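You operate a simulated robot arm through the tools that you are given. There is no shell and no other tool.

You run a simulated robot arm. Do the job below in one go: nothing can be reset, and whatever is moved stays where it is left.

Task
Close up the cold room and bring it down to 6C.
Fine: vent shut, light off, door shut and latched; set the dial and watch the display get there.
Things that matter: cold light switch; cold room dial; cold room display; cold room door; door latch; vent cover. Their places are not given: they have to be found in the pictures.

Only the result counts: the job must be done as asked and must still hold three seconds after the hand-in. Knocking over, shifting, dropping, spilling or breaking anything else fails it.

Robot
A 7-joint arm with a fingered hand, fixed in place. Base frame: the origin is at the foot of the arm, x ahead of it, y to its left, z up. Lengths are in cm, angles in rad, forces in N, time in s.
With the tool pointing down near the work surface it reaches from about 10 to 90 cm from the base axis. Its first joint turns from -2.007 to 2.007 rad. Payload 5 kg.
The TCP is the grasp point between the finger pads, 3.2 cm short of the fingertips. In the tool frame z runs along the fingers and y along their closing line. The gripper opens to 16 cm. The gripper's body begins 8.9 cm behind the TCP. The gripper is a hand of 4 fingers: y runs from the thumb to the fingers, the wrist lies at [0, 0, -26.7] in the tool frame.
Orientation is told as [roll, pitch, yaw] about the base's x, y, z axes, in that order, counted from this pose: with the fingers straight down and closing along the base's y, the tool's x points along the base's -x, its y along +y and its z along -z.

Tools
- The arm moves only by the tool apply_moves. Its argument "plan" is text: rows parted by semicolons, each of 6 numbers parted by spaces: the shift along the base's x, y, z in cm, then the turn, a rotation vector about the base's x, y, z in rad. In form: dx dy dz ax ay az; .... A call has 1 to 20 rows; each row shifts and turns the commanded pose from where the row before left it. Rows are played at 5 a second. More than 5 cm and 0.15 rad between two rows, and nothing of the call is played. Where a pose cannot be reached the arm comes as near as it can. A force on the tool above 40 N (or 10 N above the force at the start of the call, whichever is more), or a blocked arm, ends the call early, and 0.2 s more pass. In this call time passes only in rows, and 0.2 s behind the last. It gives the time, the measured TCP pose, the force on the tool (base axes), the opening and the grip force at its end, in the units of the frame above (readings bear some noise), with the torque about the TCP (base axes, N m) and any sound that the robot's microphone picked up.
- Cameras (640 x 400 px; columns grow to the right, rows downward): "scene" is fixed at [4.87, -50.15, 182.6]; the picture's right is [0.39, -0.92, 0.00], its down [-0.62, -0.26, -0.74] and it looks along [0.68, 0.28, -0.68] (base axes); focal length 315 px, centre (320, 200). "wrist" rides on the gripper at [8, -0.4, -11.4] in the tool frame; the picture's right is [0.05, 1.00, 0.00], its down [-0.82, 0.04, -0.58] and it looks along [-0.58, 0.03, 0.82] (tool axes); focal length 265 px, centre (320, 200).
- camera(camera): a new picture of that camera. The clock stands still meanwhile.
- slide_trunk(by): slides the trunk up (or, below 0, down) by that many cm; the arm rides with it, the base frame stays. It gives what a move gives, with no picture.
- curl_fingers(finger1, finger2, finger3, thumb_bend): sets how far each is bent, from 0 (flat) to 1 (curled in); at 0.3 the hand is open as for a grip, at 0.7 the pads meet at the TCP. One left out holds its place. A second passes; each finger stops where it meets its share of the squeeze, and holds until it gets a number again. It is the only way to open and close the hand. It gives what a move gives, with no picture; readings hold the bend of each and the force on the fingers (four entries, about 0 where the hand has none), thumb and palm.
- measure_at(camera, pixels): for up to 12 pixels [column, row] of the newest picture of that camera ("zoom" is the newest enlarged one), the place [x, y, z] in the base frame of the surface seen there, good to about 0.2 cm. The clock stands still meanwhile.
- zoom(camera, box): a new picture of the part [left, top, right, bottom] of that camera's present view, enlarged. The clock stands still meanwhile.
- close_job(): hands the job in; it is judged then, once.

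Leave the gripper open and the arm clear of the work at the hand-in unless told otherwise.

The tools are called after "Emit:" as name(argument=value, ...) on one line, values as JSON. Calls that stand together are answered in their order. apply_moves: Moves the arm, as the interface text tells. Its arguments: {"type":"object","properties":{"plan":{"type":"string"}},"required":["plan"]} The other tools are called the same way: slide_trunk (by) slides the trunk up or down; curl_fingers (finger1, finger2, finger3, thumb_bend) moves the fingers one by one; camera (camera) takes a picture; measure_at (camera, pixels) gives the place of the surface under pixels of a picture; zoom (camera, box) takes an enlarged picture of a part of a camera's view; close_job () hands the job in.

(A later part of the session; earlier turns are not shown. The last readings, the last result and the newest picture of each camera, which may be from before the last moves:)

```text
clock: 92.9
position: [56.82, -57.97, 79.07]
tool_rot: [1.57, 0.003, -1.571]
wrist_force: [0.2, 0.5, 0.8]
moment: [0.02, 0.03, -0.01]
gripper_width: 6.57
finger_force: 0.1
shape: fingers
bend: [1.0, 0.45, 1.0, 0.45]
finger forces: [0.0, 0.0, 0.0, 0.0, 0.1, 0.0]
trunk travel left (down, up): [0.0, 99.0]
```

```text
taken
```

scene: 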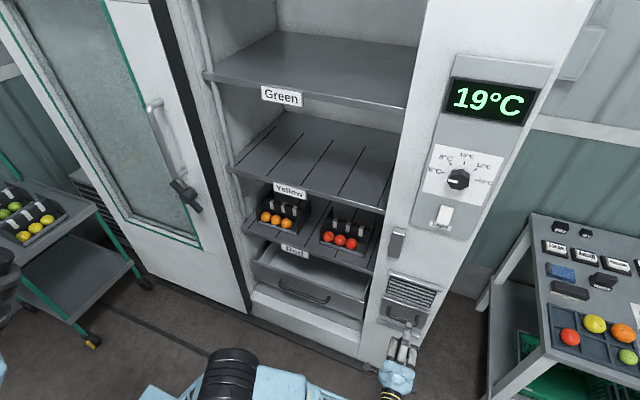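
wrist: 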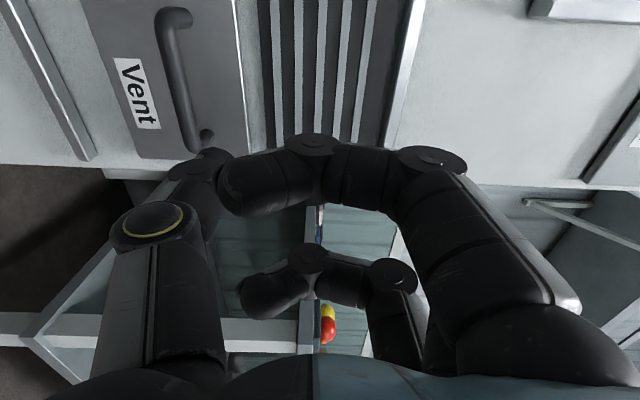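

Now I see the cover with its handle and a "Vent" label, louvre above it (to the right in this picture). I'll measure handle and cover points.

Emit:
measure_at(camera="wrist", pixels=[[175, 18], [165, 40], [175, 70], [185, 100], [192, 130], [207, 136], [212, 90], [145, 60], [225, 130], [235, 60], [130, 90], [130, 150]])

Emit:
measure_at(camera="wrist", pixels=[[60, 80], [20, 10], [252, 60], [280, 60], [395, 80], [410, 60], [190, 15], [205, 60], [220, 20], [85, 20], [110, 150], [240, 140]])

Emit:
zoom(camera="wrist", box=[60, 0, 280, 170])

```text
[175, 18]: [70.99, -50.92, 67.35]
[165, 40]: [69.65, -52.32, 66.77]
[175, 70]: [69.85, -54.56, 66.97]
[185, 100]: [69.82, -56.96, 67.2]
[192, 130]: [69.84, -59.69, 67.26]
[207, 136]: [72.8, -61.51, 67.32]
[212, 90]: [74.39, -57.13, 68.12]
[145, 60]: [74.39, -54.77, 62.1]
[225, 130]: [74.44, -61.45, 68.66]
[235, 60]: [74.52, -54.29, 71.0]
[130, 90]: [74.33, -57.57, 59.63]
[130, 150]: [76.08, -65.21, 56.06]
```

```text
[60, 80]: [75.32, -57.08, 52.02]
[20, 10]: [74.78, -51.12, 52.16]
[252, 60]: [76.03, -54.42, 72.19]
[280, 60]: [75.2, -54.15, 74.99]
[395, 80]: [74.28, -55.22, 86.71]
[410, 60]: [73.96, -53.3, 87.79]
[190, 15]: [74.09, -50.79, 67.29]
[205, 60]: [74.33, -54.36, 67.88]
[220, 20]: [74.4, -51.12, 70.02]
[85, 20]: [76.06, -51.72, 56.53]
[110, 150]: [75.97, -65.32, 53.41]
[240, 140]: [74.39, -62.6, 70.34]
```

```text
2.35 times, centred on (170, 85) of wrist
```

zoom: 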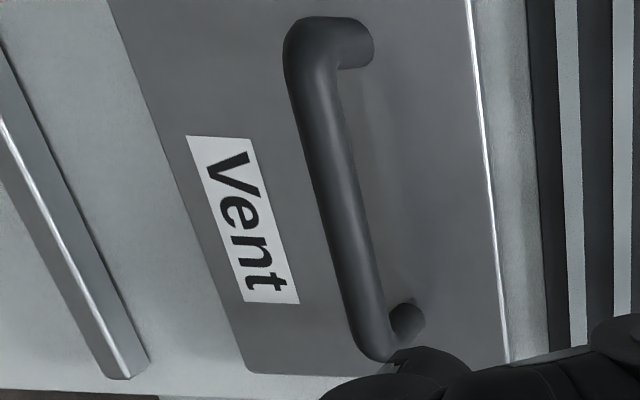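

The cover plate is at x = 74.4, z 57.5–71.2; the handle bar is at x ≈ 70.4, z ≈ 67.1, y from −51 to −61.5. I'll line up at y = −56.3, z = 67.1 and advance with fingers above and thumb below the bar to x ≈ 70.

Emit:
apply_moves(plan="0 0.4 -3 0 0 0;0 0.4 -3 0 0 0;0 0.4 -3 0 0 0;0 0.4 -2.9 0 0 0;3 0 0 0 0 0;3 0 0 0 0 0;2 0 0 0 0 0")

Emit:
camera(camera="wrist")

Emit:
camera(camera="scene")

```text
clock: 94.5
position: [65.03, -56.24, 67.21]
tool_rot: [1.57, 0.004, -1.572]
wrist_force: [0.1, 0.0, -0.7]
moment: [-0.01, -0.06, 0.02]
gripper_width: 6.57
finger_force: 0.0
shape: fingers
bend: [1.0, 0.45, 1.0, 0.45]
finger forces: [0.0, 0.0, 0.0, 0.1, 0.0, 0.0]
trunk travel left (down, up): [0.0, 99.0]
```

```text
taken
```

wrist: 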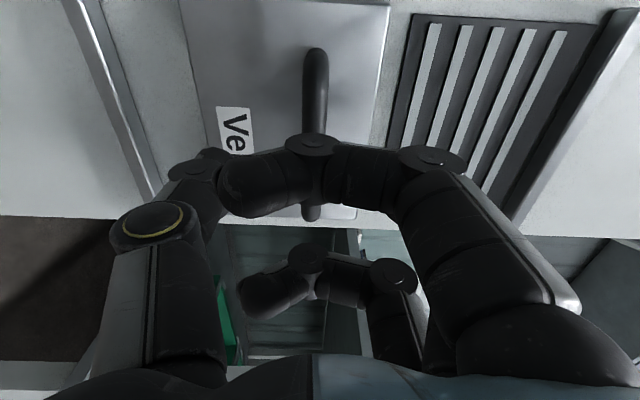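

```text
taken
```

scene: 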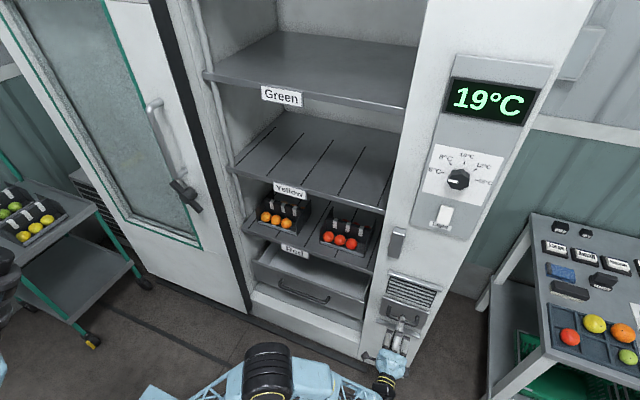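

The bar is centred between thumb and middle finger. I'll advance 4.8 cm.

Emit:
apply_moves(plan="2 0 0 0 0 0;1.5 0 0 0 0 0;0.8 0 0 0 0 0;0.5 0 0 0 0 0")

Emit:
camera(camera="wrist")

```text
clock: 95.5
position: [69.79, -56.17, 67.13]
tool_rot: [1.57, 0.003, -1.572]
wrist_force: [-0.4, 0.1, -0.9]
moment: [-0.02, -0.01, 0.02]
gripper_width: 6.56
finger_force: 0.1
shape: fingers
bend: [1.0, 0.45, 1.0, 0.45]
finger forces: [0.0, 0.0, 0.0, 0.0, 0.1, 0.0]
trunk travel left (down, up): [0.0, 99.0]
```

```text
taken
```

wrist: 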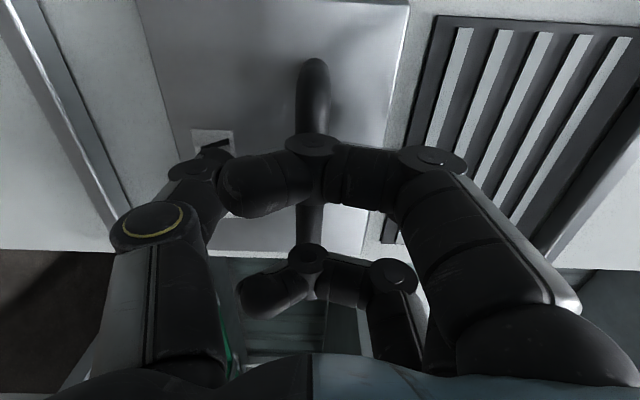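

Now I close the thumb and middle finger around the bar with a moderate squeeze.

Emit:
curl_fingers(finger2=0.72, thumb_bend=0.72)

```text
clock: 96.5
position: [69.79, -56.17, 67.23]
tool_rot: [1.569, 0.003, -1.57]
wrist_force: [6.6, -0.6, -8.0]
moment: [0.0, -0.04, 0.0]
gripper_width: 5.11
finger_force: 6.1
shape: fingers
bend: [1.0, 0.72, 1.0, 0.69]
finger forces: [0.1, 0.7, 0.0, 0.0, 10.0, 0.0]
trunk travel left (down, up): [0.0, 99.0]
```

The bar is held (thumb below with 10 N). I'll lift gently by 4 cm and watch the force.

Emit:
apply_moves(plan="0 0 0.7 0 0 0;0 0 0.8 0 0 0;0 0 1 0 0 0;0 0 1 0 0 0")

Emit:
camera(camera="wrist")

```text
clock: 97.5
position: [69.72, -56.23, 70.54]
tool_rot: [1.57, 0.002, -1.571]
wrist_force: [4.9, 2.5, -4.8]
moment: [0.01, -0.04, 0.02]
gripper_width: 5.1
finger_force: 3.8
shape: fingers
bend: [1.0, 0.72, 1.0, 0.69]
finger forces: [0.1, 0.9, 0.0, 0.0, 7.0, 0.0]
trunk travel left (down, up): [0.0, 99.0]
```

```text
taken
```

wrist: 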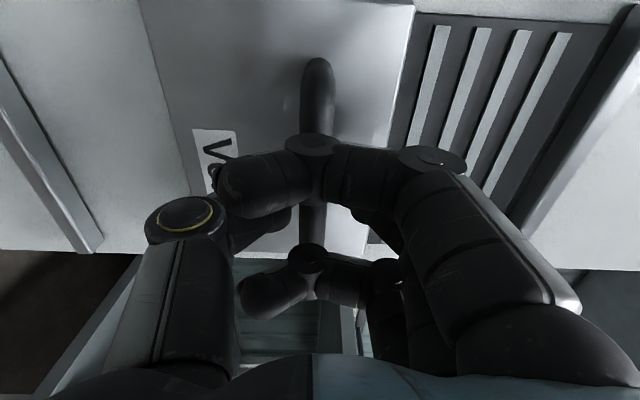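

The cover slides up easily (one louvre row is already hidden). I'll continue up another 11 cm.

Emit:
apply_moves(plan="0 0 1 0 0 0;0 0 1 0 0 0;0 0 1 0 0 0;0 0 1 0 0 0;0 0 1 0 0 0;0 0 1 0 0 0;0 0 1 0 0 0;0 0 1 0 0 0;0 0 1 0 0 0;0 0 1 0 0 0;0 0 1 0 0 0")

Emit:
camera(camera="wrist")

Emit:
camera(camera="scene")

```text
clock: 99.9
position: [69.86, -56.3, 81.68]
tool_rot: [1.571, 0.001, -1.572]
wrist_force: [6.6, 0.9, -5.5]
moment: [-0.02, -0.03, 0.03]
gripper_width: 5.09
finger_force: 4.3
shape: fingers
bend: [1.0, 0.72, 1.0, 0.69]
finger forces: [0.0, 1.0, 0.0, 0.1, 7.6, 0.1]
trunk travel left (down, up): [0.0, 99.0]
```

```text
taken
```

wrist: 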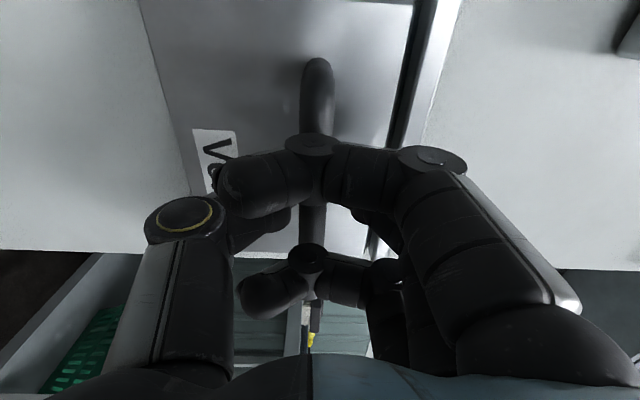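

```text
taken
```

scene: 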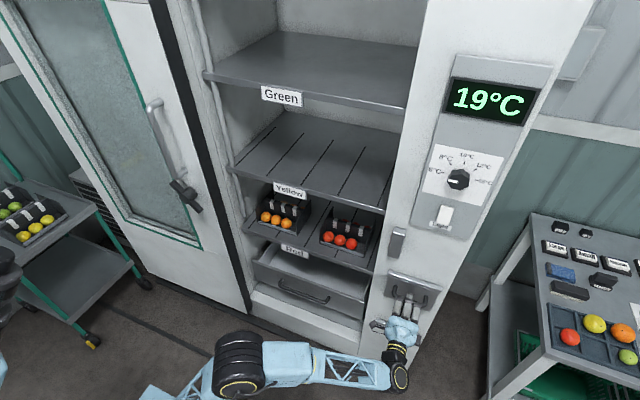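

Only a narrow gap is left. I'll continue up in small steps until the stop is felt.

Emit:
apply_moves(plan="0 0 0.4 0 0 0;0 0 0.4 0 0 0;0 0 0.4 0 0 0;0 0 0.3 0 0 0;0 0 0.3 0 0 0")

Emit:
camera(camera="wrist")

```text
clock: 101.1
position: [69.71, -56.3, 83.08]
tool_rot: [1.568, 0.004, -1.57]
wrist_force: [-5.8, 8.1, -27.7]
moment: [0.18, 0.39, 0.05]
gripper_width: 5.22
finger_force: 11.4
shape: fingers
bend: [1.0, 0.72, 1.0, 0.67]
finger forces: [0.1, 0.0, 0.1, 0.0, 22.7, 0.1]
trunk travel left (down, up): [0.0, 99.0]
```

```text
taken
```

wrist: 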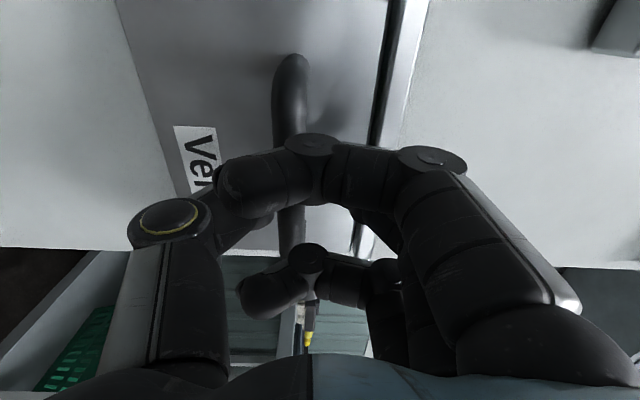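

The force rose to 28 N, so the cover is at its stop. I'll check the remaining dark line by measuring.

Emit:
zoom(camera="wrist", box=[300, 0, 460, 130])

Emit:
measure_at(camera="wrist", pixels=[[340, 60], [365, 60], [372, 60], [380, 60], [386, 60], [392, 60], [400, 60], [410, 60], [378, 100], [370, 110], [140, 60], [150, 100]])

```text
3.08 times, centred on (380, 65) of wrist
```

zoom: 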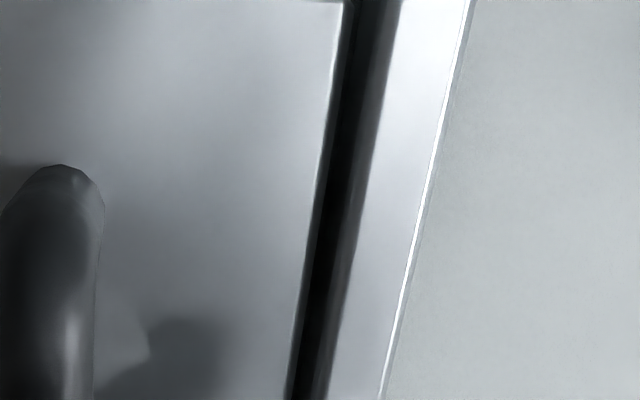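

```text
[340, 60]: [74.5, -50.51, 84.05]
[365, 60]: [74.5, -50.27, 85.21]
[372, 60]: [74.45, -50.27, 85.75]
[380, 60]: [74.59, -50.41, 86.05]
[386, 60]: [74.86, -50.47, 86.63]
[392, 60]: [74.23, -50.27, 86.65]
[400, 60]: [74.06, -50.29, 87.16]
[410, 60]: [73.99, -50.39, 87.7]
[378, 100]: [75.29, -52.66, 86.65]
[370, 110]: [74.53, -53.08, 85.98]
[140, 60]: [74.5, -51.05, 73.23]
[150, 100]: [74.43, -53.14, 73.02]
```

The cover's top edge is at z ≈ 86.1, right under the top rail (86.7); it moved ~15 cm and hit its stop. I'll open the fingers and back off along −x, then check that it stays up.

Emit:
apply_moves(plan="0 0 -0.5 0 0 0;0 0 -0.3 0 0 0")

Emit:
curl_fingers(finger2=0.45, thumb_bend=0.45)

Emit:
apply_moves(plan="-1 0 0 0 0 0;-2 0 0 0 0 0;-3 0 0 0 0 0;-4 0 0 0 0 0")

Emit:
camera(camera="wrist")

Emit:
camera(camera="scene")

Emit:
zoom(camera="scene", box=[360, 240, 460, 345])

```text
clock: 101.7
position: [69.8, -56.38, 82.51]
tool_rot: [1.571, 0.002, -1.572]
wrist_force: [1.8, 2.1, -13.8]
moment: [0.05, 0.1, -0.01]
gripper_width: 5.18
finger_force: 6.4
shape: fingers
bend: [1.0, 0.72, 1.0, 0.68]
finger forces: [0.0, 0.1, 0.0, 0.0, 13.4, 0.0]
trunk travel left (down, up): [0.0, 99.0]
```

```text
clock: 102.7
position: [69.72, -56.29, 82.49]
tool_rot: [1.572, 0.003, -1.571]
wrist_force: [0.0, -0.4, -0.5]
moment: [0.0, -0.01, -0.03]
gripper_width: 6.55
finger_force: 0.0
shape: fingers
bend: [1.0, 0.45, 1.0, 0.45]
finger forces: [0.0, 0.0, 0.0, 0.1, 0.1, 0.0]
trunk travel left (down, up): [0.0, 99.0]
```

```text
clock: 103.7
position: [59.71, -56.27, 82.6]
tool_rot: [1.572, 0.003, -1.57]
wrist_force: [0.9, -0.3, -0.7]
moment: [0.01, -0.04, -0.05]
gripper_width: 6.55
finger_force: 0.1
shape: fingers
bend: [1.0, 0.45, 1.0, 0.45]
finger forces: [0.0, 0.1, 0.1, 0.0, 0.1, 0.0]
trunk travel left (down, up): [0.0, 99.0]
```

```text
taken
```

wrist: 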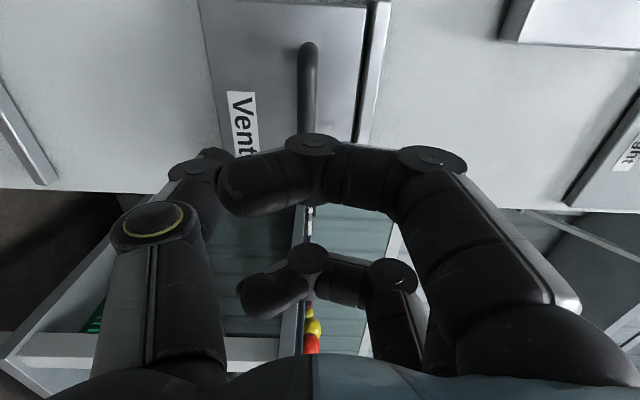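

```text
taken
```

scene: 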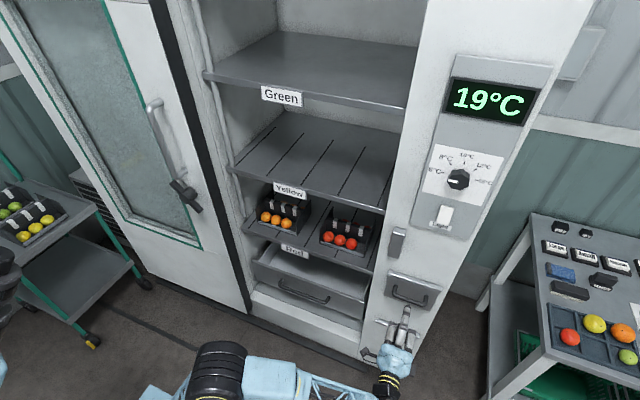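

```text
3.81 times, centred on (410, 292) of scene
```

zoom: 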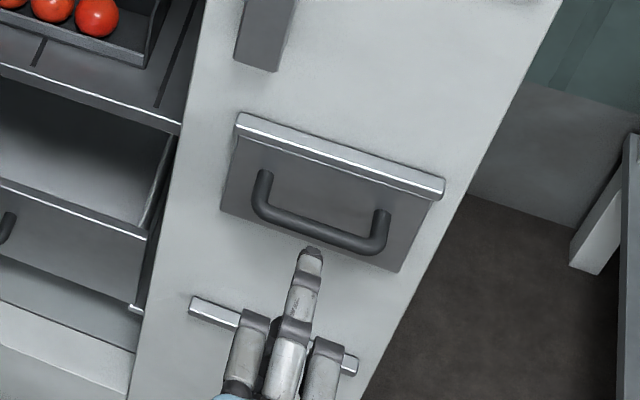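

The vent is shut and stays shut. Next the door. I'll measure the door handle bar and the latch more closely in the scene picture before moving the arm over.

Emit:
zoom(camera="scene", box=[130, 85, 230, 225])

Emit:
measure_at(camera="scene", pixels=[[150, 112], [154, 124], [160, 138], [166, 152], [172, 166], [176, 176], [158, 103], [178, 180], [186, 188], [183, 198], [192, 206], [174, 184]])

```text
2.86 times, centred on (180, 155) of scene
```

zoom: 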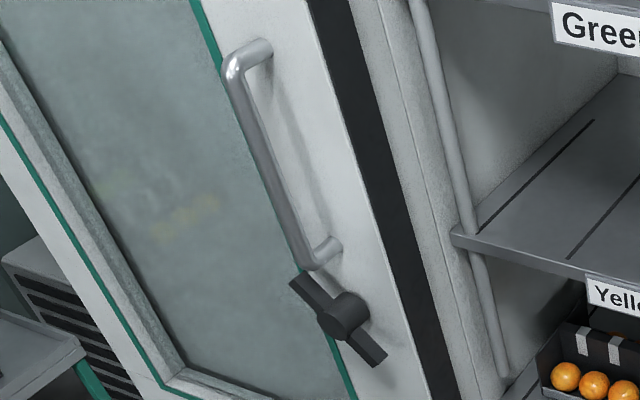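

```text
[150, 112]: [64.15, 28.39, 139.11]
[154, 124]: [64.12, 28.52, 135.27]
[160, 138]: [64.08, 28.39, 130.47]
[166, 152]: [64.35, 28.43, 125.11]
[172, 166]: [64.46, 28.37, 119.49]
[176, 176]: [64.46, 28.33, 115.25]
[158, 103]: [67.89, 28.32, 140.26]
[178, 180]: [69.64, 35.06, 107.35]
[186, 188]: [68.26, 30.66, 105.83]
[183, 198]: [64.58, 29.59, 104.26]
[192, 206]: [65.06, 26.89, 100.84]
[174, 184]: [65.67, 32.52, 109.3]
```

The handle bar is vertical at x ≈ 64.9, y = 28.4, z 114–141; the latch lever is a bar pivoting at about [67, 29, 105], now slanting "\" (upper-left to lower-right). First I bring the tool back to pointing down on the right side.

Emit:
apply_moves(plan="-2.4 0 0 0 0.1428 0;-2.4 0 0 0 0.1428 0;-2.4 0 0 0 0.1428 0;-2.4 0 0 0 0.1428 0;-2.4 0 0 0 0.1428 0;-2.4 0 0 0 0.1428 0;-2.4 0 0 0 0.1428 0;-2.4 0 0 0 0.1428 0;-2.4 0 0 0 0.1428 0;-2.4 0 0 0 0.1428 0;-2 0 0 0 0.1428 0;-2.5 4 0 0 0 0;-2.5 4 0 0 0 0")

Emit:
camera(camera="scene")

```text
clock: 106.5
position: [29.01, -48.27, 82.57]
tool_rot: [0.0, 0.0, -1.571]
wrist_force: [-0.3, -0.2, -0.3]
moment: [0.08, 0.02, -0.01]
gripper_width: 6.54
finger_force: 0.1
shape: fingers
bend: [1.0, 0.45, 1.0, 0.45]
finger forces: [0.0, 0.0, 0.0, 0.1, 0.0, 0.0]
trunk travel left (down, up): [0.0, 99.0]
```

```text
taken
```

scene: 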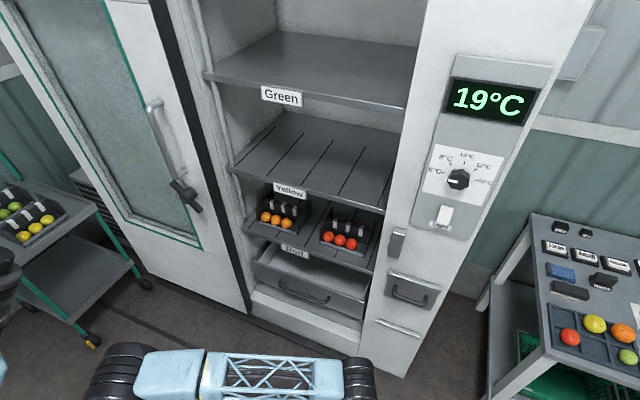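

The tool points down cleanly. Now I swing left along a 55 cm arc to about [49, 24], bringing the yaw back to 0 on the way.

Emit:
apply_moves(plan="3.97 2.69 0 0 0 0.0924;3.73 3.02 0 0 0 0.0924;3.46 3.33 0 0 0 0.0924;3.14 3.62 0 0 0 0.0924;2.82 3.88 0 0 0 0.0924;2.47 4.12 0 0 0 0.0924;2.11 4.31 0 0 0 0.0924;1.72 4.48 0 0 0 0.0924;1.32 4.61 0 0 0 0.0924;0.92 4.71 0 0 0 0.0924;0.5 4.77 0 0 0 0.0924;0.08 4.8 0 0 0 0.0924;-0.33 4.79 0 0 0 0.0924;-0.75 4.74 0 0 0 0.0924;-1.16 4.65 0 0 0 0.0924;-1.57 4.54 0 0 0 0.0924;-1.95 4.38 0 0 0 0.0924")

Emit:
camera(camera="scene")

Emit:
camera(camera="wrist")

```text
clock: 110.1
position: [49.23, 23.38, 82.67]
tool_rot: [0.002, -0.002, -0.001]
wrist_force: [1.2, 0.4, 0.3]
moment: [0.06, 0.05, -0.02]
gripper_width: 6.57
finger_force: 0.1
shape: fingers
bend: [1.0, 0.45, 1.0, 0.45]
finger forces: [0.0, 0.0, 0.1, 0.0, 0.0, 0.1]
trunk travel left (down, up): [0.0, 99.0]
```

```text
taken
```

scene: 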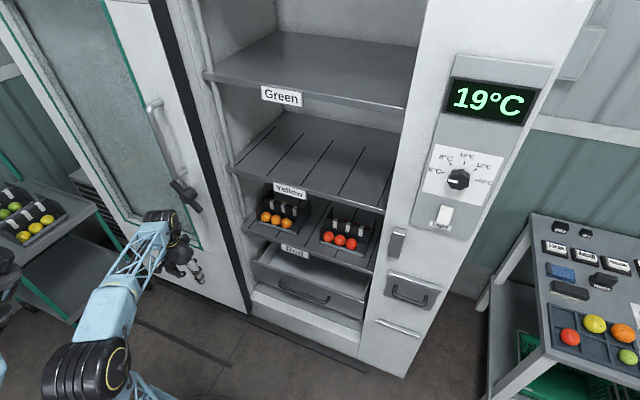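

```text
taken
```

wrist: 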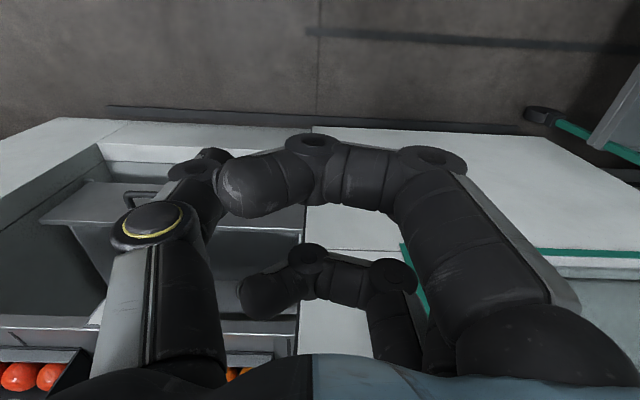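

Clean posture on the left. I'll open the outer fingers to match (0.45) so all three fingers can push behind the bar, and raise the trunk by 18 cm.

Emit:
curl_fingers(finger1=0.42, finger2=0.42, finger3=0.42, thumb_bend=0.42)

Emit:
slide_trunk(by=18)

Emit:
apply_moves(plan="0.5 0.6 3 0 -0.1375 0;0.5 0.6 3 0 -0.1375 0;0.5 0.6 3 0 -0.1375 0;0.5 0.6 3 0 -0.1375 0;0.5 0.6 3 0 -0.1375 0;0.5 0.6 3 0 -0.1375 0;0.5 0.7 3 0 -0.1375 0;0.5 0.7 3 0 -0.1375 0")

Emit:
camera(camera="scene")

Emit:
camera(camera="wrist")

```text
clock: 111.1
position: [49.23, 23.3, 82.68]
tool_rot: [-0.001, 0.001, -0.003]
wrist_force: [0.1, -0.2, -0.1]
moment: [0.0, 0.0, -0.02]
gripper_width: 12.25
finger_force: 0.1
shape: fingers
bend: [0.42, 0.42, 0.42, 0.42]
finger forces: [0.0, 0.0, 0.0, 0.1, 0.0, 0.1]
trunk travel left (down, up): [0.0, 99.0]
```

```text
clock: 113.1
position: [49.29, 23.33, 100.65]
tool_rot: [-0.001, -0.001, -0.005]
wrist_force: [0.3, 0.0, 0.0]
moment: [0.0, 0.01, 0.01]
gripper_width: 12.25
finger_force: 0.1
shape: fingers
bend: [0.42, 0.42, 0.42, 0.42]
finger forces: [0.1, 0.0, 0.1, 0.0, 0.0, 0.0]
trunk travel left (down, up): [-18.0, 81.0]
```

```text
clock: 115.1
position: [57.97, 29.08, 118.28]
tool_rot: [-0.051, -0.991, 0.034]
wrist_force: [-0.6, -0.5, -0.8]
moment: [0.03, -0.01, 0.02]
gripper_width: 12.27
finger_force: 0.0
shape: fingers
bend: [0.42, 0.42, 0.42, 0.42]
finger forces: [0.0, 0.0, 0.0, 0.0, 0.0, 0.0]
trunk travel left (down, up): [-18.0, 81.0]
stopped in row 8: the arm was blocked; the commanded pose is now the measured one
```

```text
taken
```

scene: 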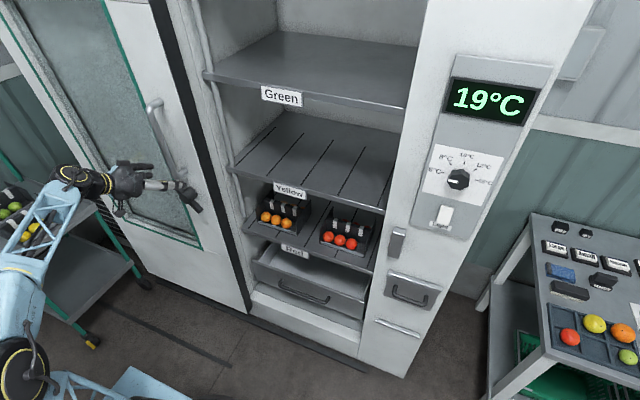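

```text
taken
```

wrist: 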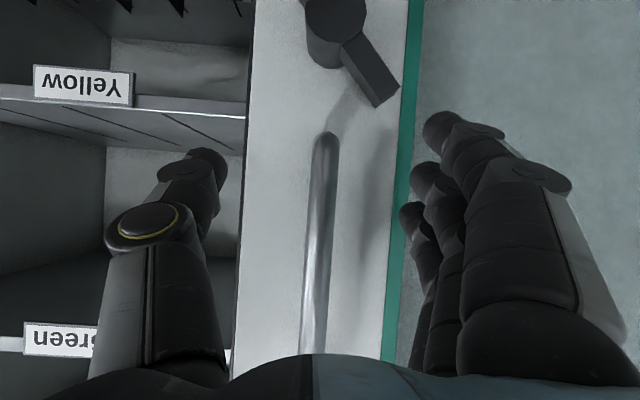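

The arm reports being "blocked" with the hand at [58,29,118], though tool forces are zero. I'll look at the arm's posture on the left side of the picture and measure it.

Emit:
zoom(camera="scene", box=[0, 140, 240, 400])

Emit:
measure_at(camera="scene", pixels=[[20, 370], [15, 340], [25, 270], [40, 220], [70, 180], [100, 182], [130, 180], [165, 185], [60, 390], [130, 385], [10, 200], [20, 255]])

```text
1.54 times, centred on (120, 270) of scene
```

zoom: 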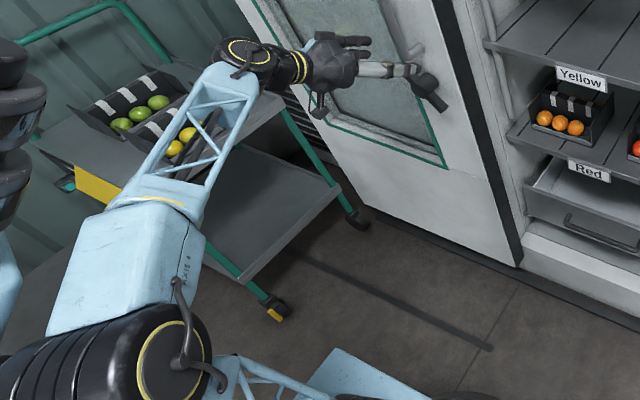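

```text
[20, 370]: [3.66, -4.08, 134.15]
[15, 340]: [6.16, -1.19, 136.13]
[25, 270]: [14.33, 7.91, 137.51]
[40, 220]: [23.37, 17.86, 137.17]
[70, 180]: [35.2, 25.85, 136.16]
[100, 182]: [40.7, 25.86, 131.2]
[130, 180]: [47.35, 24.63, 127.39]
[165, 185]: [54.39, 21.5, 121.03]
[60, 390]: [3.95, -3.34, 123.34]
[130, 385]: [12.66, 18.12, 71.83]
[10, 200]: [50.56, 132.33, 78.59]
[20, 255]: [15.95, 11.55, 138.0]
```

The zoom shows something at the far left (a dark, blue-trimmed object). I'll zoom there to see whether it is near my arm.

Emit:
zoom(camera="scene", box=[0, 100, 120, 340])

Emit:
measure_at(camera="zoom", pixels=[[30, 150], [60, 150], [90, 160], [100, 200], [60, 230], [40, 280], [100, 250], [110, 180], [50, 330], [150, 300]])

```text
1.67 times, centred on (60, 220) of scene
```

zoom: 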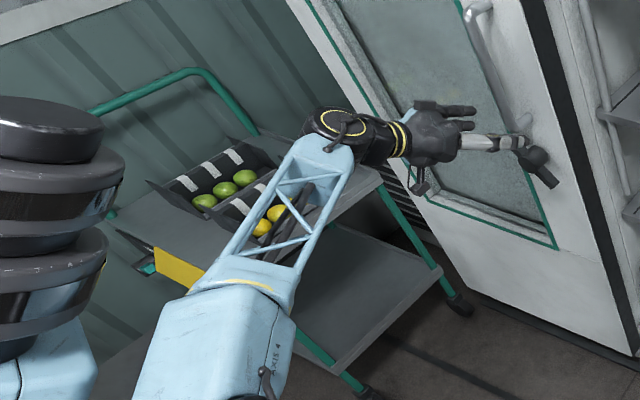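

```text
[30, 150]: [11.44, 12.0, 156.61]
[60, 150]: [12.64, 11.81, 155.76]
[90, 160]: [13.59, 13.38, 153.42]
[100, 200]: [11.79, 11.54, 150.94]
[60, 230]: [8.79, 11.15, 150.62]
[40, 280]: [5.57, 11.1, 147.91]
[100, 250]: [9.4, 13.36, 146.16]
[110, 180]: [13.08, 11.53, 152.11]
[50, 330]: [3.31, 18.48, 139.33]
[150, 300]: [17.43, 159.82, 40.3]
```

That dark stack is the robot's own mast (around [8–14, 11–18, up to 157]); the forearm brushed it. Moving the hand forward moves the elbow away from it. The bar is centred between thumb and fingers, so I'll advance in +x with a small rise.

Emit:
apply_moves(plan="1.5 0 0.6 0 0 0;1.5 -0.2 0.8 0 0 0;1.5 -0.2 0.8 0 0 0;1.5 -0.2 0.8 0 0 0")

Emit:
camera(camera="wrist")

Emit:
camera(camera="scene")

```text
clock: 116.1
position: [63.89, 28.39, 121.4]
tool_rot: [-0.05, -0.991, 0.034]
wrist_force: [-0.3, 0.0, -0.3]
moment: [0.0, 0.02, -0.01]
gripper_width: 12.27
finger_force: 0.0
shape: fingers
bend: [0.42, 0.42, 0.42, 0.42]
finger forces: [0.2, 0.0, 0.0, 0.0, 0.0, 0.0]
trunk travel left (down, up): [-18.0, 81.0]
```

```text
taken
```

wrist: 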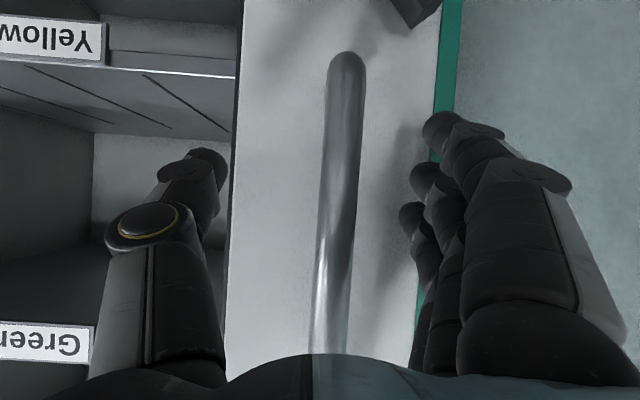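

```text
taken
```

scene: 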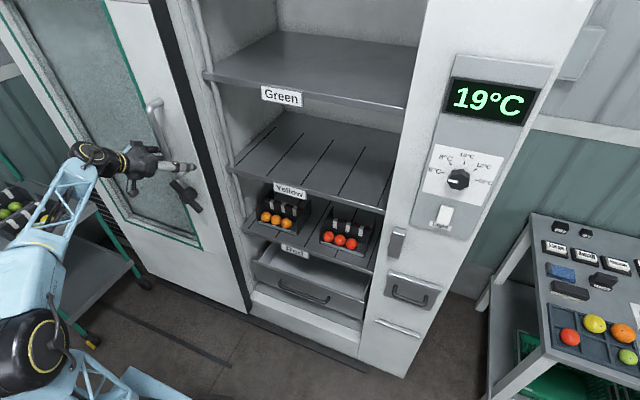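

The bar lies between thumb and fingers. I'll go 1.2 cm further so the bar is at the pads, then close all fingers on it.

Emit:
apply_moves(plan="0.6 0 0.3 0 0 0;0.6 0 0.3 0 0 0")

Emit:
curl_fingers(finger1=0.68, finger2=0.68, finger3=0.68, thumb_bend=0.66)

Emit:
camera(camera="wrist")

```text
clock: 116.7
position: [64.7, 28.83, 122.18]
tool_rot: [-0.052, -0.991, 0.037]
wrist_force: [-26.9, -3.5, -10.2]
moment: [-0.74, 0.42, 1.76]
gripper_width: 12.28
finger_force: 13.8
shape: fingers
bend: [0.42, 0.42, 0.44, 0.42]
finger forces: [0.0, 0.0, 26.8, 0.0, 0.1, 0.1]
trunk travel left (down, up): [-18.0, 81.0]
```

```text
clock: 117.7
position: [64.63, 28.48, 122.29]
tool_rot: [-0.052, -0.992, 0.034]
wrist_force: [-31.5, -0.3, -8.7]
moment: [-0.53, 0.16, 1.85]
gripper_width: 3.44
finger_force: 17.6
shape: fingers
bend: [0.68, 0.68, 0.67, 0.65]
finger forces: [0.0, 0.0, 30.9, 0.0, 4.8, 0.0]
trunk travel left (down, up): [-18.0, 81.0]
```

```text
taken
```

wrist: 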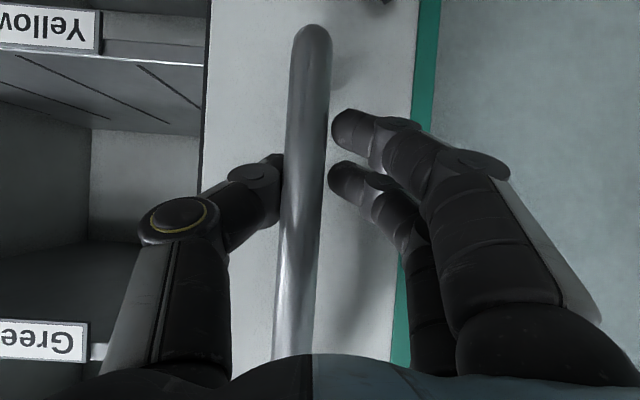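

The uppermost finger presses the door face (31 N), since the tool is tilted. I'll back off 1 cm in x to relieve it.

Emit:
apply_moves(plan="-0.6 0 0 0 0 0;-0.6 0 0 0 0 0")

Emit:
camera(camera="wrist")

```text
clock: 118.3
position: [63.94, 28.36, 122.17]
tool_rot: [-0.053, -0.993, 0.032]
wrist_force: [6.9, -5.0, 1.6]
moment: [-0.1, -0.12, 0.06]
gripper_width: 3.53
finger_force: 3.6
shape: fingers
bend: [0.68, 0.68, 0.68, 0.64]
finger forces: [0.0, 0.0, 0.1, 0.1, 6.8, 0.0]
trunk travel left (down, up): [-18.0, 81.0]
```

```text
taken
```

wrist: 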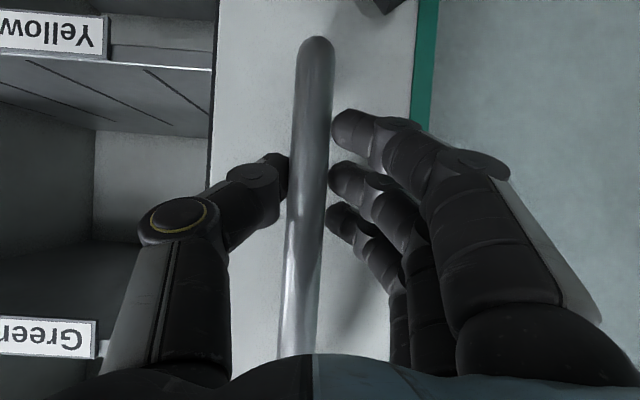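

Now the bar is caged: thumb on its right, three fingers on its left. I'll drag toward −y gently (2 cm) and check the force.

Emit:
apply_moves(plan="0 -0.5 0 0 0 0;0 -0.8 0 0 0 0;0 -1 0 0 0 0")

Emit:
camera(camera="wrist")

```text
clock: 119.1
position: [63.71, 26.14, 122.0]
tool_rot: [-0.051, -0.992, 0.031]
wrist_force: [-4.4, 0.6, 2.0]
moment: [0.1, 0.18, 0.03]
gripper_width: 3.43
finger_force: 4.2
shape: fingers
bend: [0.68, 0.67, 0.68, 0.66]
finger forces: [4.3, 0.9, 0.0, 0.0, 2.2, 0.1]
trunk travel left (down, up): [-18.0, 81.0]
```

```text
taken
```

wrist: 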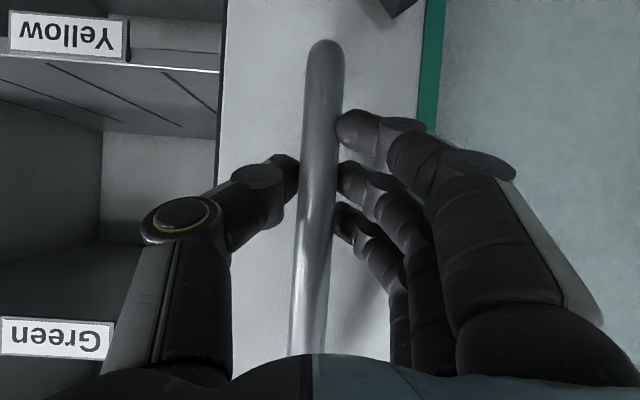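

The door follows with little force (~5 N). I'll continue sliding it 16 cm in 1.6 cm rows.

Emit:
apply_moves(plan="0 -1.3 0 0 0 0;0 -1.6 0 0 0 0;0 -1.6 0 0 0 0;0 -1.6 0 0 0 0;0 -1.6 0 0 0 0;0 -1.6 0 0 0 0;0 -1.6 0 0 0 0;0 -1.6 0 0 0 0;0 -1.6 0 0 0 0;0 -1.6 0 0 0 0")

Emit:
camera(camera="scene")

Emit:
camera(camera="wrist")

```text
clock: 121.5
position: [65.87, 11.11, 118.68]
tool_rot: [-0.071, -0.935, 0.05]
wrist_force: [-10.0, -1.5, 4.5]
moment: [-0.06, -0.23, 0.01]
gripper_width: 3.25
finger_force: 6.9
shape: fingers
bend: [0.68, 0.68, 0.77, 0.66]
finger forces: [0.0, 0.1, 11.3, 0.0, 2.7, 0.0]
trunk travel left (down, up): [-18.0, 81.0]
stopped in row 10: the arm was blocked; the commanded pose is now the measured one
```

```text
taken
```

scene: 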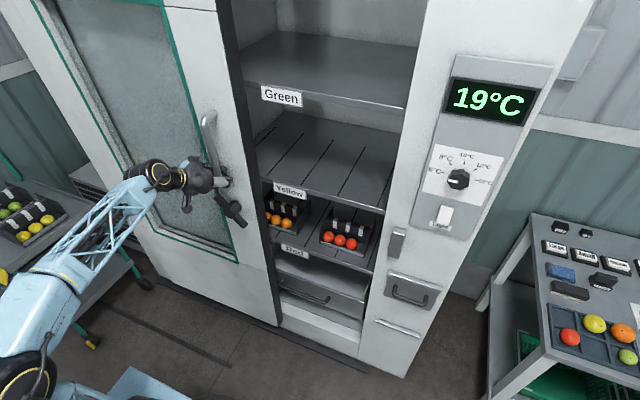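

```text
taken
```

wrist: 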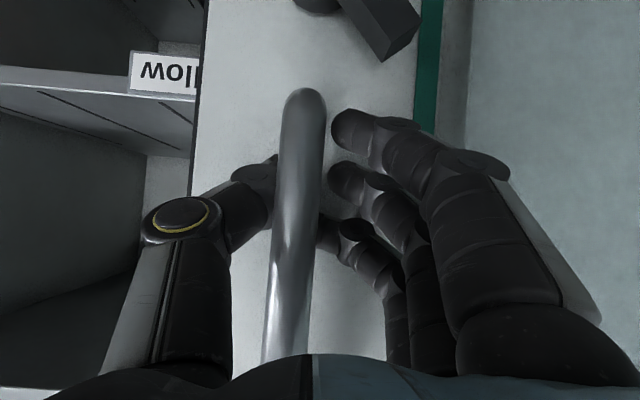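

The door has slid about 17 cm, but the arm got blocked again and sagged. I'll look at the arm and mast on the far left.

Emit:
zoom(camera="scene", box=[0, 200, 120, 400])

Emit:
measure_at(camera="zoom", pixels=[[30, 150], [60, 100], [100, 100], [110, 150], [150, 200], [200, 250], [150, 330], [230, 330], [250, 250], [120, 250], [320, 200], [100, 60]])

```text
2.00 times, centred on (60, 300) of scene
```

zoom: 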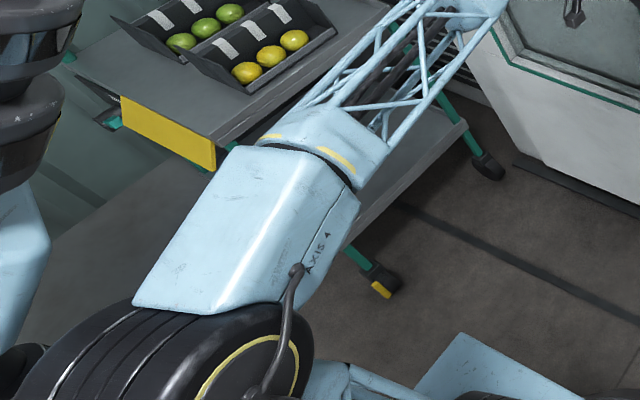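

```text
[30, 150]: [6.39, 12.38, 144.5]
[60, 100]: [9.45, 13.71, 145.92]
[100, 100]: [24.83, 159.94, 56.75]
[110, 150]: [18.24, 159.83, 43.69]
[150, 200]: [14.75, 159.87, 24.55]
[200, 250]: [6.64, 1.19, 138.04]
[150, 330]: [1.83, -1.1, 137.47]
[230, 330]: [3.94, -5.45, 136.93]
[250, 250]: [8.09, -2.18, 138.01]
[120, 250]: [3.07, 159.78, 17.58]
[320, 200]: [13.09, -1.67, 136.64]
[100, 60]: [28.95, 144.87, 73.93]
```

The elbow drum sits against the mast because the wrist is too close to the body. Pointing the tool more steeply down moves wrist and elbow forward, away from it. I'll open the fingers around the bar, then rotate +0.5 rad about y with the bar staying between thumb and fingers.

Emit:
curl_fingers(finger1=0.45, finger2=0.45, finger3=0.45, thumb_bend=0.45)

Emit:
apply_moves(plan="-0.5 0 0.4 0 0.1 0;-0.5 0 0.5 0 0.1 0;-0.4 0 0.6 0 0.1 0;-0.3 0 0.6 0 0.1 0;-0.3 0 0.6 0 0.08 0")

Emit:
camera(camera="wrist")

Emit:
camera(camera="scene")

```text
clock: 122.5
position: [65.86, 10.87, 118.53]
tool_rot: [-0.069, -0.933, 0.049]
wrist_force: [-10.8, -4.3, -1.5]
moment: [0.02, -0.09, -0.05]
gripper_width: 11.07
finger_force: 4.8
shape: fingers
bend: [0.45, 0.45, 0.82, 0.45]
finger forces: [0.0, 0.0, 10.8, 0.0, 0.1, 0.0]
trunk travel left (down, up): [-18.0, 81.0]
```

```text
clock: 123.7
position: [63.84, 10.91, 121.54]
tool_rot: [-0.043, -0.456, 0.034]
wrist_force: [0.7, -0.5, -0.7]
moment: [0.02, 0.0, -0.03]
gripper_width: 11.04
finger_force: 0.1
shape: fingers
bend: [0.45, 0.45, 0.45, 0.45]
finger forces: [0.0, 0.0, 0.0, 0.1, 0.0, 0.1]
trunk travel left (down, up): [-18.0, 81.0]
```

```text
taken
```

wrist: 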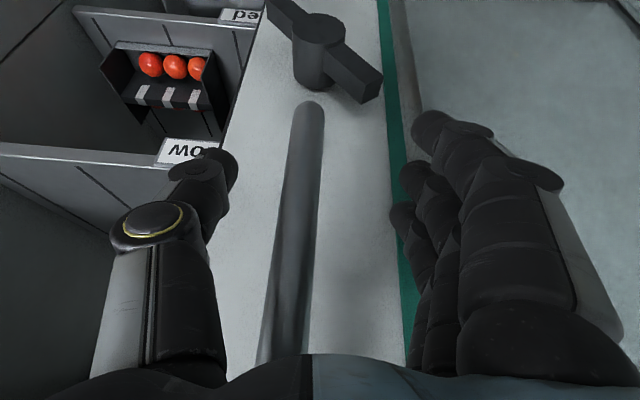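

```text
taken
```

scene: 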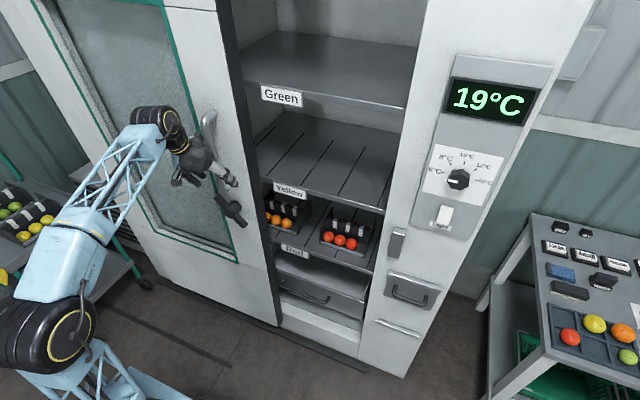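

Free again, with the elbow leaning forward and the bar still between thumb and fingers. I'll close on the bar and continue sliding.

Emit:
curl_fingers(finger1=0.66, finger2=0.66, finger3=0.66, thumb_bend=0.62)

Emit:
apply_moves(plan="0 -0.8 0 0 0 0;0 -1.2 0 0 0 0;0 -1.6 0 0 0 0;0 -1.6 0 0 0 0;0 -1.6 0 0 0 0;0 -1.6 0 0 0 0;0 -1.6 0 0 0 0")

Emit:
camera(camera="wrist")

Emit:
camera(camera="scene")

```text
clock: 124.7
position: [63.92, 10.94, 121.61]
tool_rot: [-0.043, -0.46, 0.03]
wrist_force: [0.1, -3.0, -0.3]
moment: [-0.08, 0.02, -0.03]
gripper_width: 4.35
finger_force: 1.8
shape: fingers
bend: [0.66, 0.66, 0.66, 0.61]
finger forces: [0.0, 0.0, 0.1, 0.0, 3.6, 0.0]
trunk travel left (down, up): [-18.0, 81.0]
```

```text
clock: 126.3
position: [63.92, 0.83, 121.49]
tool_rot: [-0.043, -0.457, 0.031]
wrist_force: [0.7, 0.5, -0.9]
moment: [0.01, 0.0, -0.01]
gripper_width: 4.06
finger_force: 0.8
shape: fingers
bend: [0.66, 0.64, 0.66, 0.62]
finger forces: [0.0, 1.2, 0.1, 0.0, 0.0, 0.1]
trunk travel left (down, up): [-18.0, 81.0]
```

```text
taken
```

wrist: 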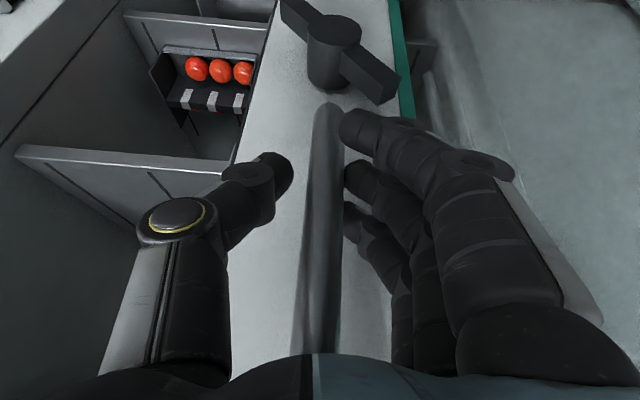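

```text
taken
```

scene: 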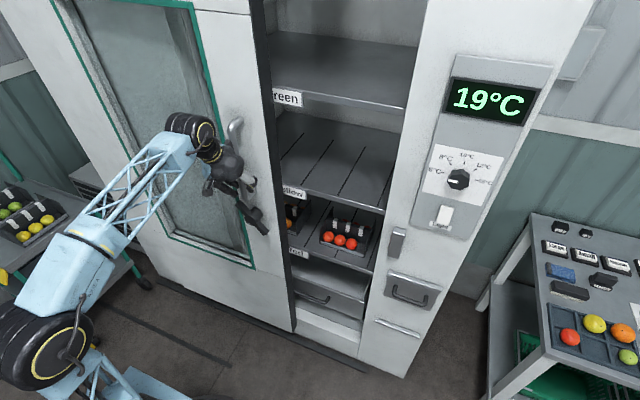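

The door slides easily. I'll continue another 22 cm.

Emit:
apply_moves(plan="0 -1.2 0 0 0 0;0 -1.6 0 0 0 0;0 -1.6 0 0 0 0;0 -1.6 0 0 0 0;0 -1.6 0 0 0 0;0 -1.6 0 0 0 0;0 -1.6 0 0 0 0;0 -1.6 0 0 0 0;0 -1.6 0 0 0 0;0 -1.6 0 0 0 0;0 -1.6 0 0 0 0;0 -1.6 0 0 0 0;0 -1.6 0 0 0 0;0 -1.6 0 0 0 0")

Emit:
camera(camera="scene")

Emit:
camera(camera="wrist")

```text
clock: 129.3
position: [63.84, -21.17, 121.66]
tool_rot: [-0.043, -0.459, 0.032]
wrist_force: [1.6, 0.9, -0.4]
moment: [-0.01, 0.01, 0.01]
gripper_width: 4.05
finger_force: 0.7
shape: fingers
bend: [0.66, 0.63, 0.66, 0.62]
finger forces: [0.0, 1.3, 0.0, 0.0, 0.1, 0.1]
trunk travel left (down, up): [-18.0, 81.0]
```

```text
taken
```

scene: 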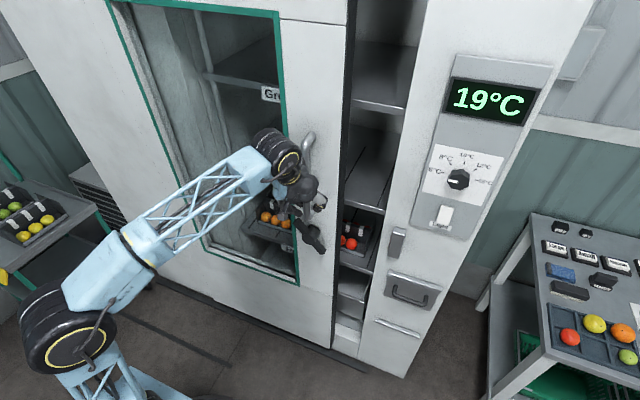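

```text
taken
```

wrist: 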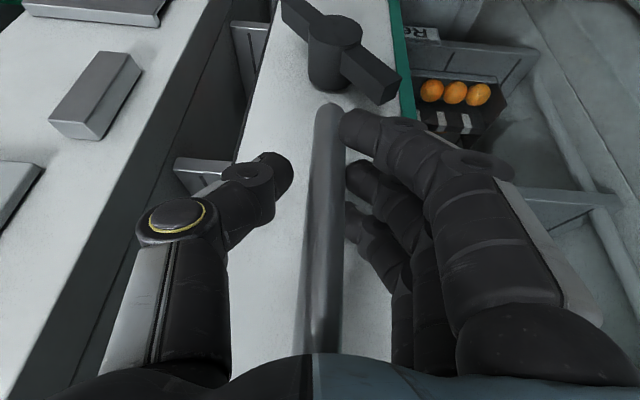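

Nearly there – about 18 cm of opening left. I'll go on 13 cm, then slow down.

Emit:
apply_moves(plan="0 -1.2 0 0 0 0;0 -1.6 0 0 0 0;0 -1.6 0 0 0 0;0 -1.6 0 0 0 0;0 -1.6 0 0 0 0;0 -1.6 0 0 0 0;0 -1.6 0 0 0 0;0 -1.6 0 0 0 0")

Emit:
camera(camera="scene")

Emit:
camera(camera="wrist")

```text
clock: 131.1
position: [63.71, -33.7, 121.58]
tool_rot: [-0.043, -0.458, 0.031]
wrist_force: [1.2, 1.5, -1.3]
moment: [0.01, -0.01, 0.0]
gripper_width: 4.05
finger_force: 0.1
shape: fingers
bend: [0.66, 0.64, 0.66, 0.62]
finger forces: [0.1, 1.3, 0.0, 0.0, 0.0, 0.0]
trunk travel left (down, up): [-18.0, 81.0]
```

```text
taken
```

scene: 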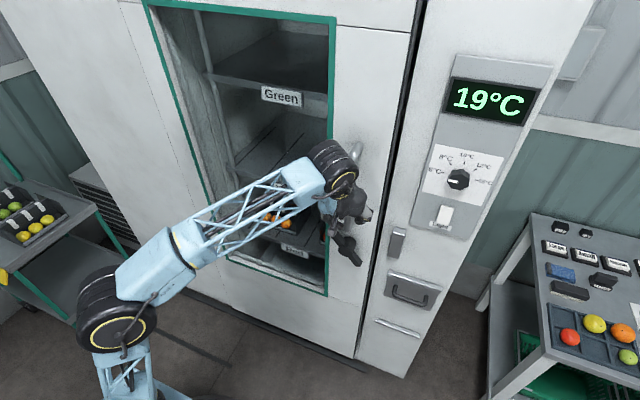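

```text
taken
```

wrist: 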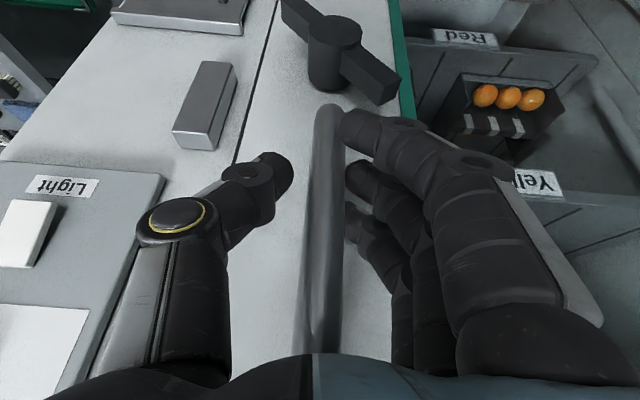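

Only a thin gap remains. I'll close slowly in 0.6 cm rows until the stop is felt.

Emit:
apply_moves(plan="0 -0.6 0 0 0 0;0 -0.6 0 0 0 0;0 -0.6 0 0 0 0;0 -0.6 0 0 0 0;0 -0.6 0 0 0 0;0 -0.6 0 0 0 0")

Emit:
camera(camera="scene")

```text
clock: 132.5
position: [63.81, -37.18, 121.58]
tool_rot: [-0.044, -0.459, 0.032]
wrist_force: [-0.1, 2.5, 2.3]
moment: [0.09, -0.03, 0.01]
gripper_width: 4.1
finger_force: 2.0
shape: fingers
bend: [0.66, 0.64, 0.66, 0.62]
finger forces: [0.0, 2.9, 0.1, 0.0, 0.0, 0.1]
trunk travel left (down, up): [-18.0, 81.0]
```

```text
taken
```

scene: 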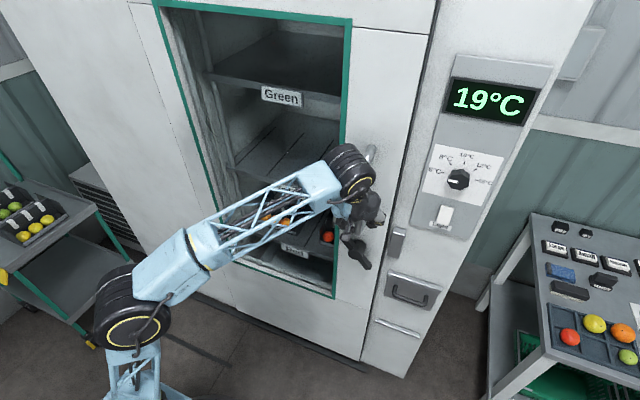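

The door edge is now close to the keeper. Continuing in 0.4 cm rows until it stops.

Emit:
apply_moves(plan="0 -0.4 0 0 0 0;0 -0.4 0 0 0 0;0 -0.4 0 0 0 0;0 -0.4 0 0 0 0;0 -0.4 0 0 0 0;0 -0.4 0 0 0 0")

Emit:
camera(camera="scene")

Emit:
camera(camera="wrist")

```text
clock: 133.9
position: [63.74, -39.39, 121.77]
tool_rot: [-0.046, -0.459, 0.033]
wrist_force: [-3.9, 13.2, 7.4]
moment: [0.51, -0.01, 0.22]
gripper_width: 4.06
finger_force: 6.1
shape: fingers
bend: [0.66, 0.61, 0.66, 0.62]
finger forces: [0.0, 12.1, 0.0, 0.1, 0.0, 0.0]
trunk travel left (down, up): [-18.0, 81.0]
```

```text
taken
```

scene: 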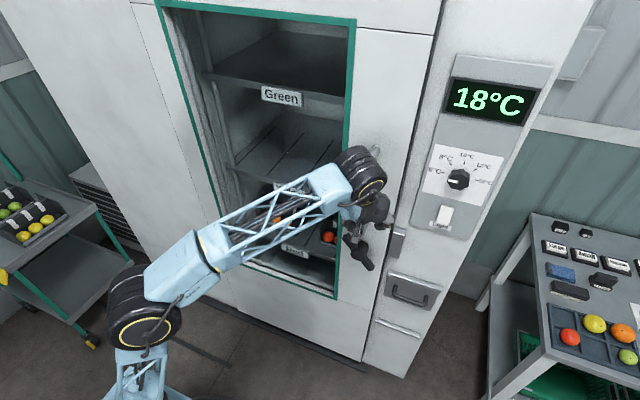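

```text
taken
```

wrist: 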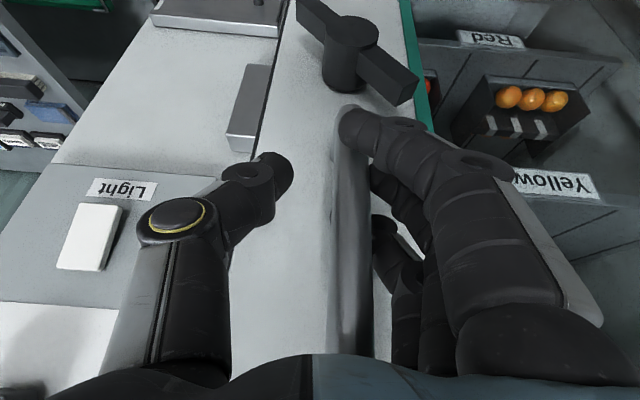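

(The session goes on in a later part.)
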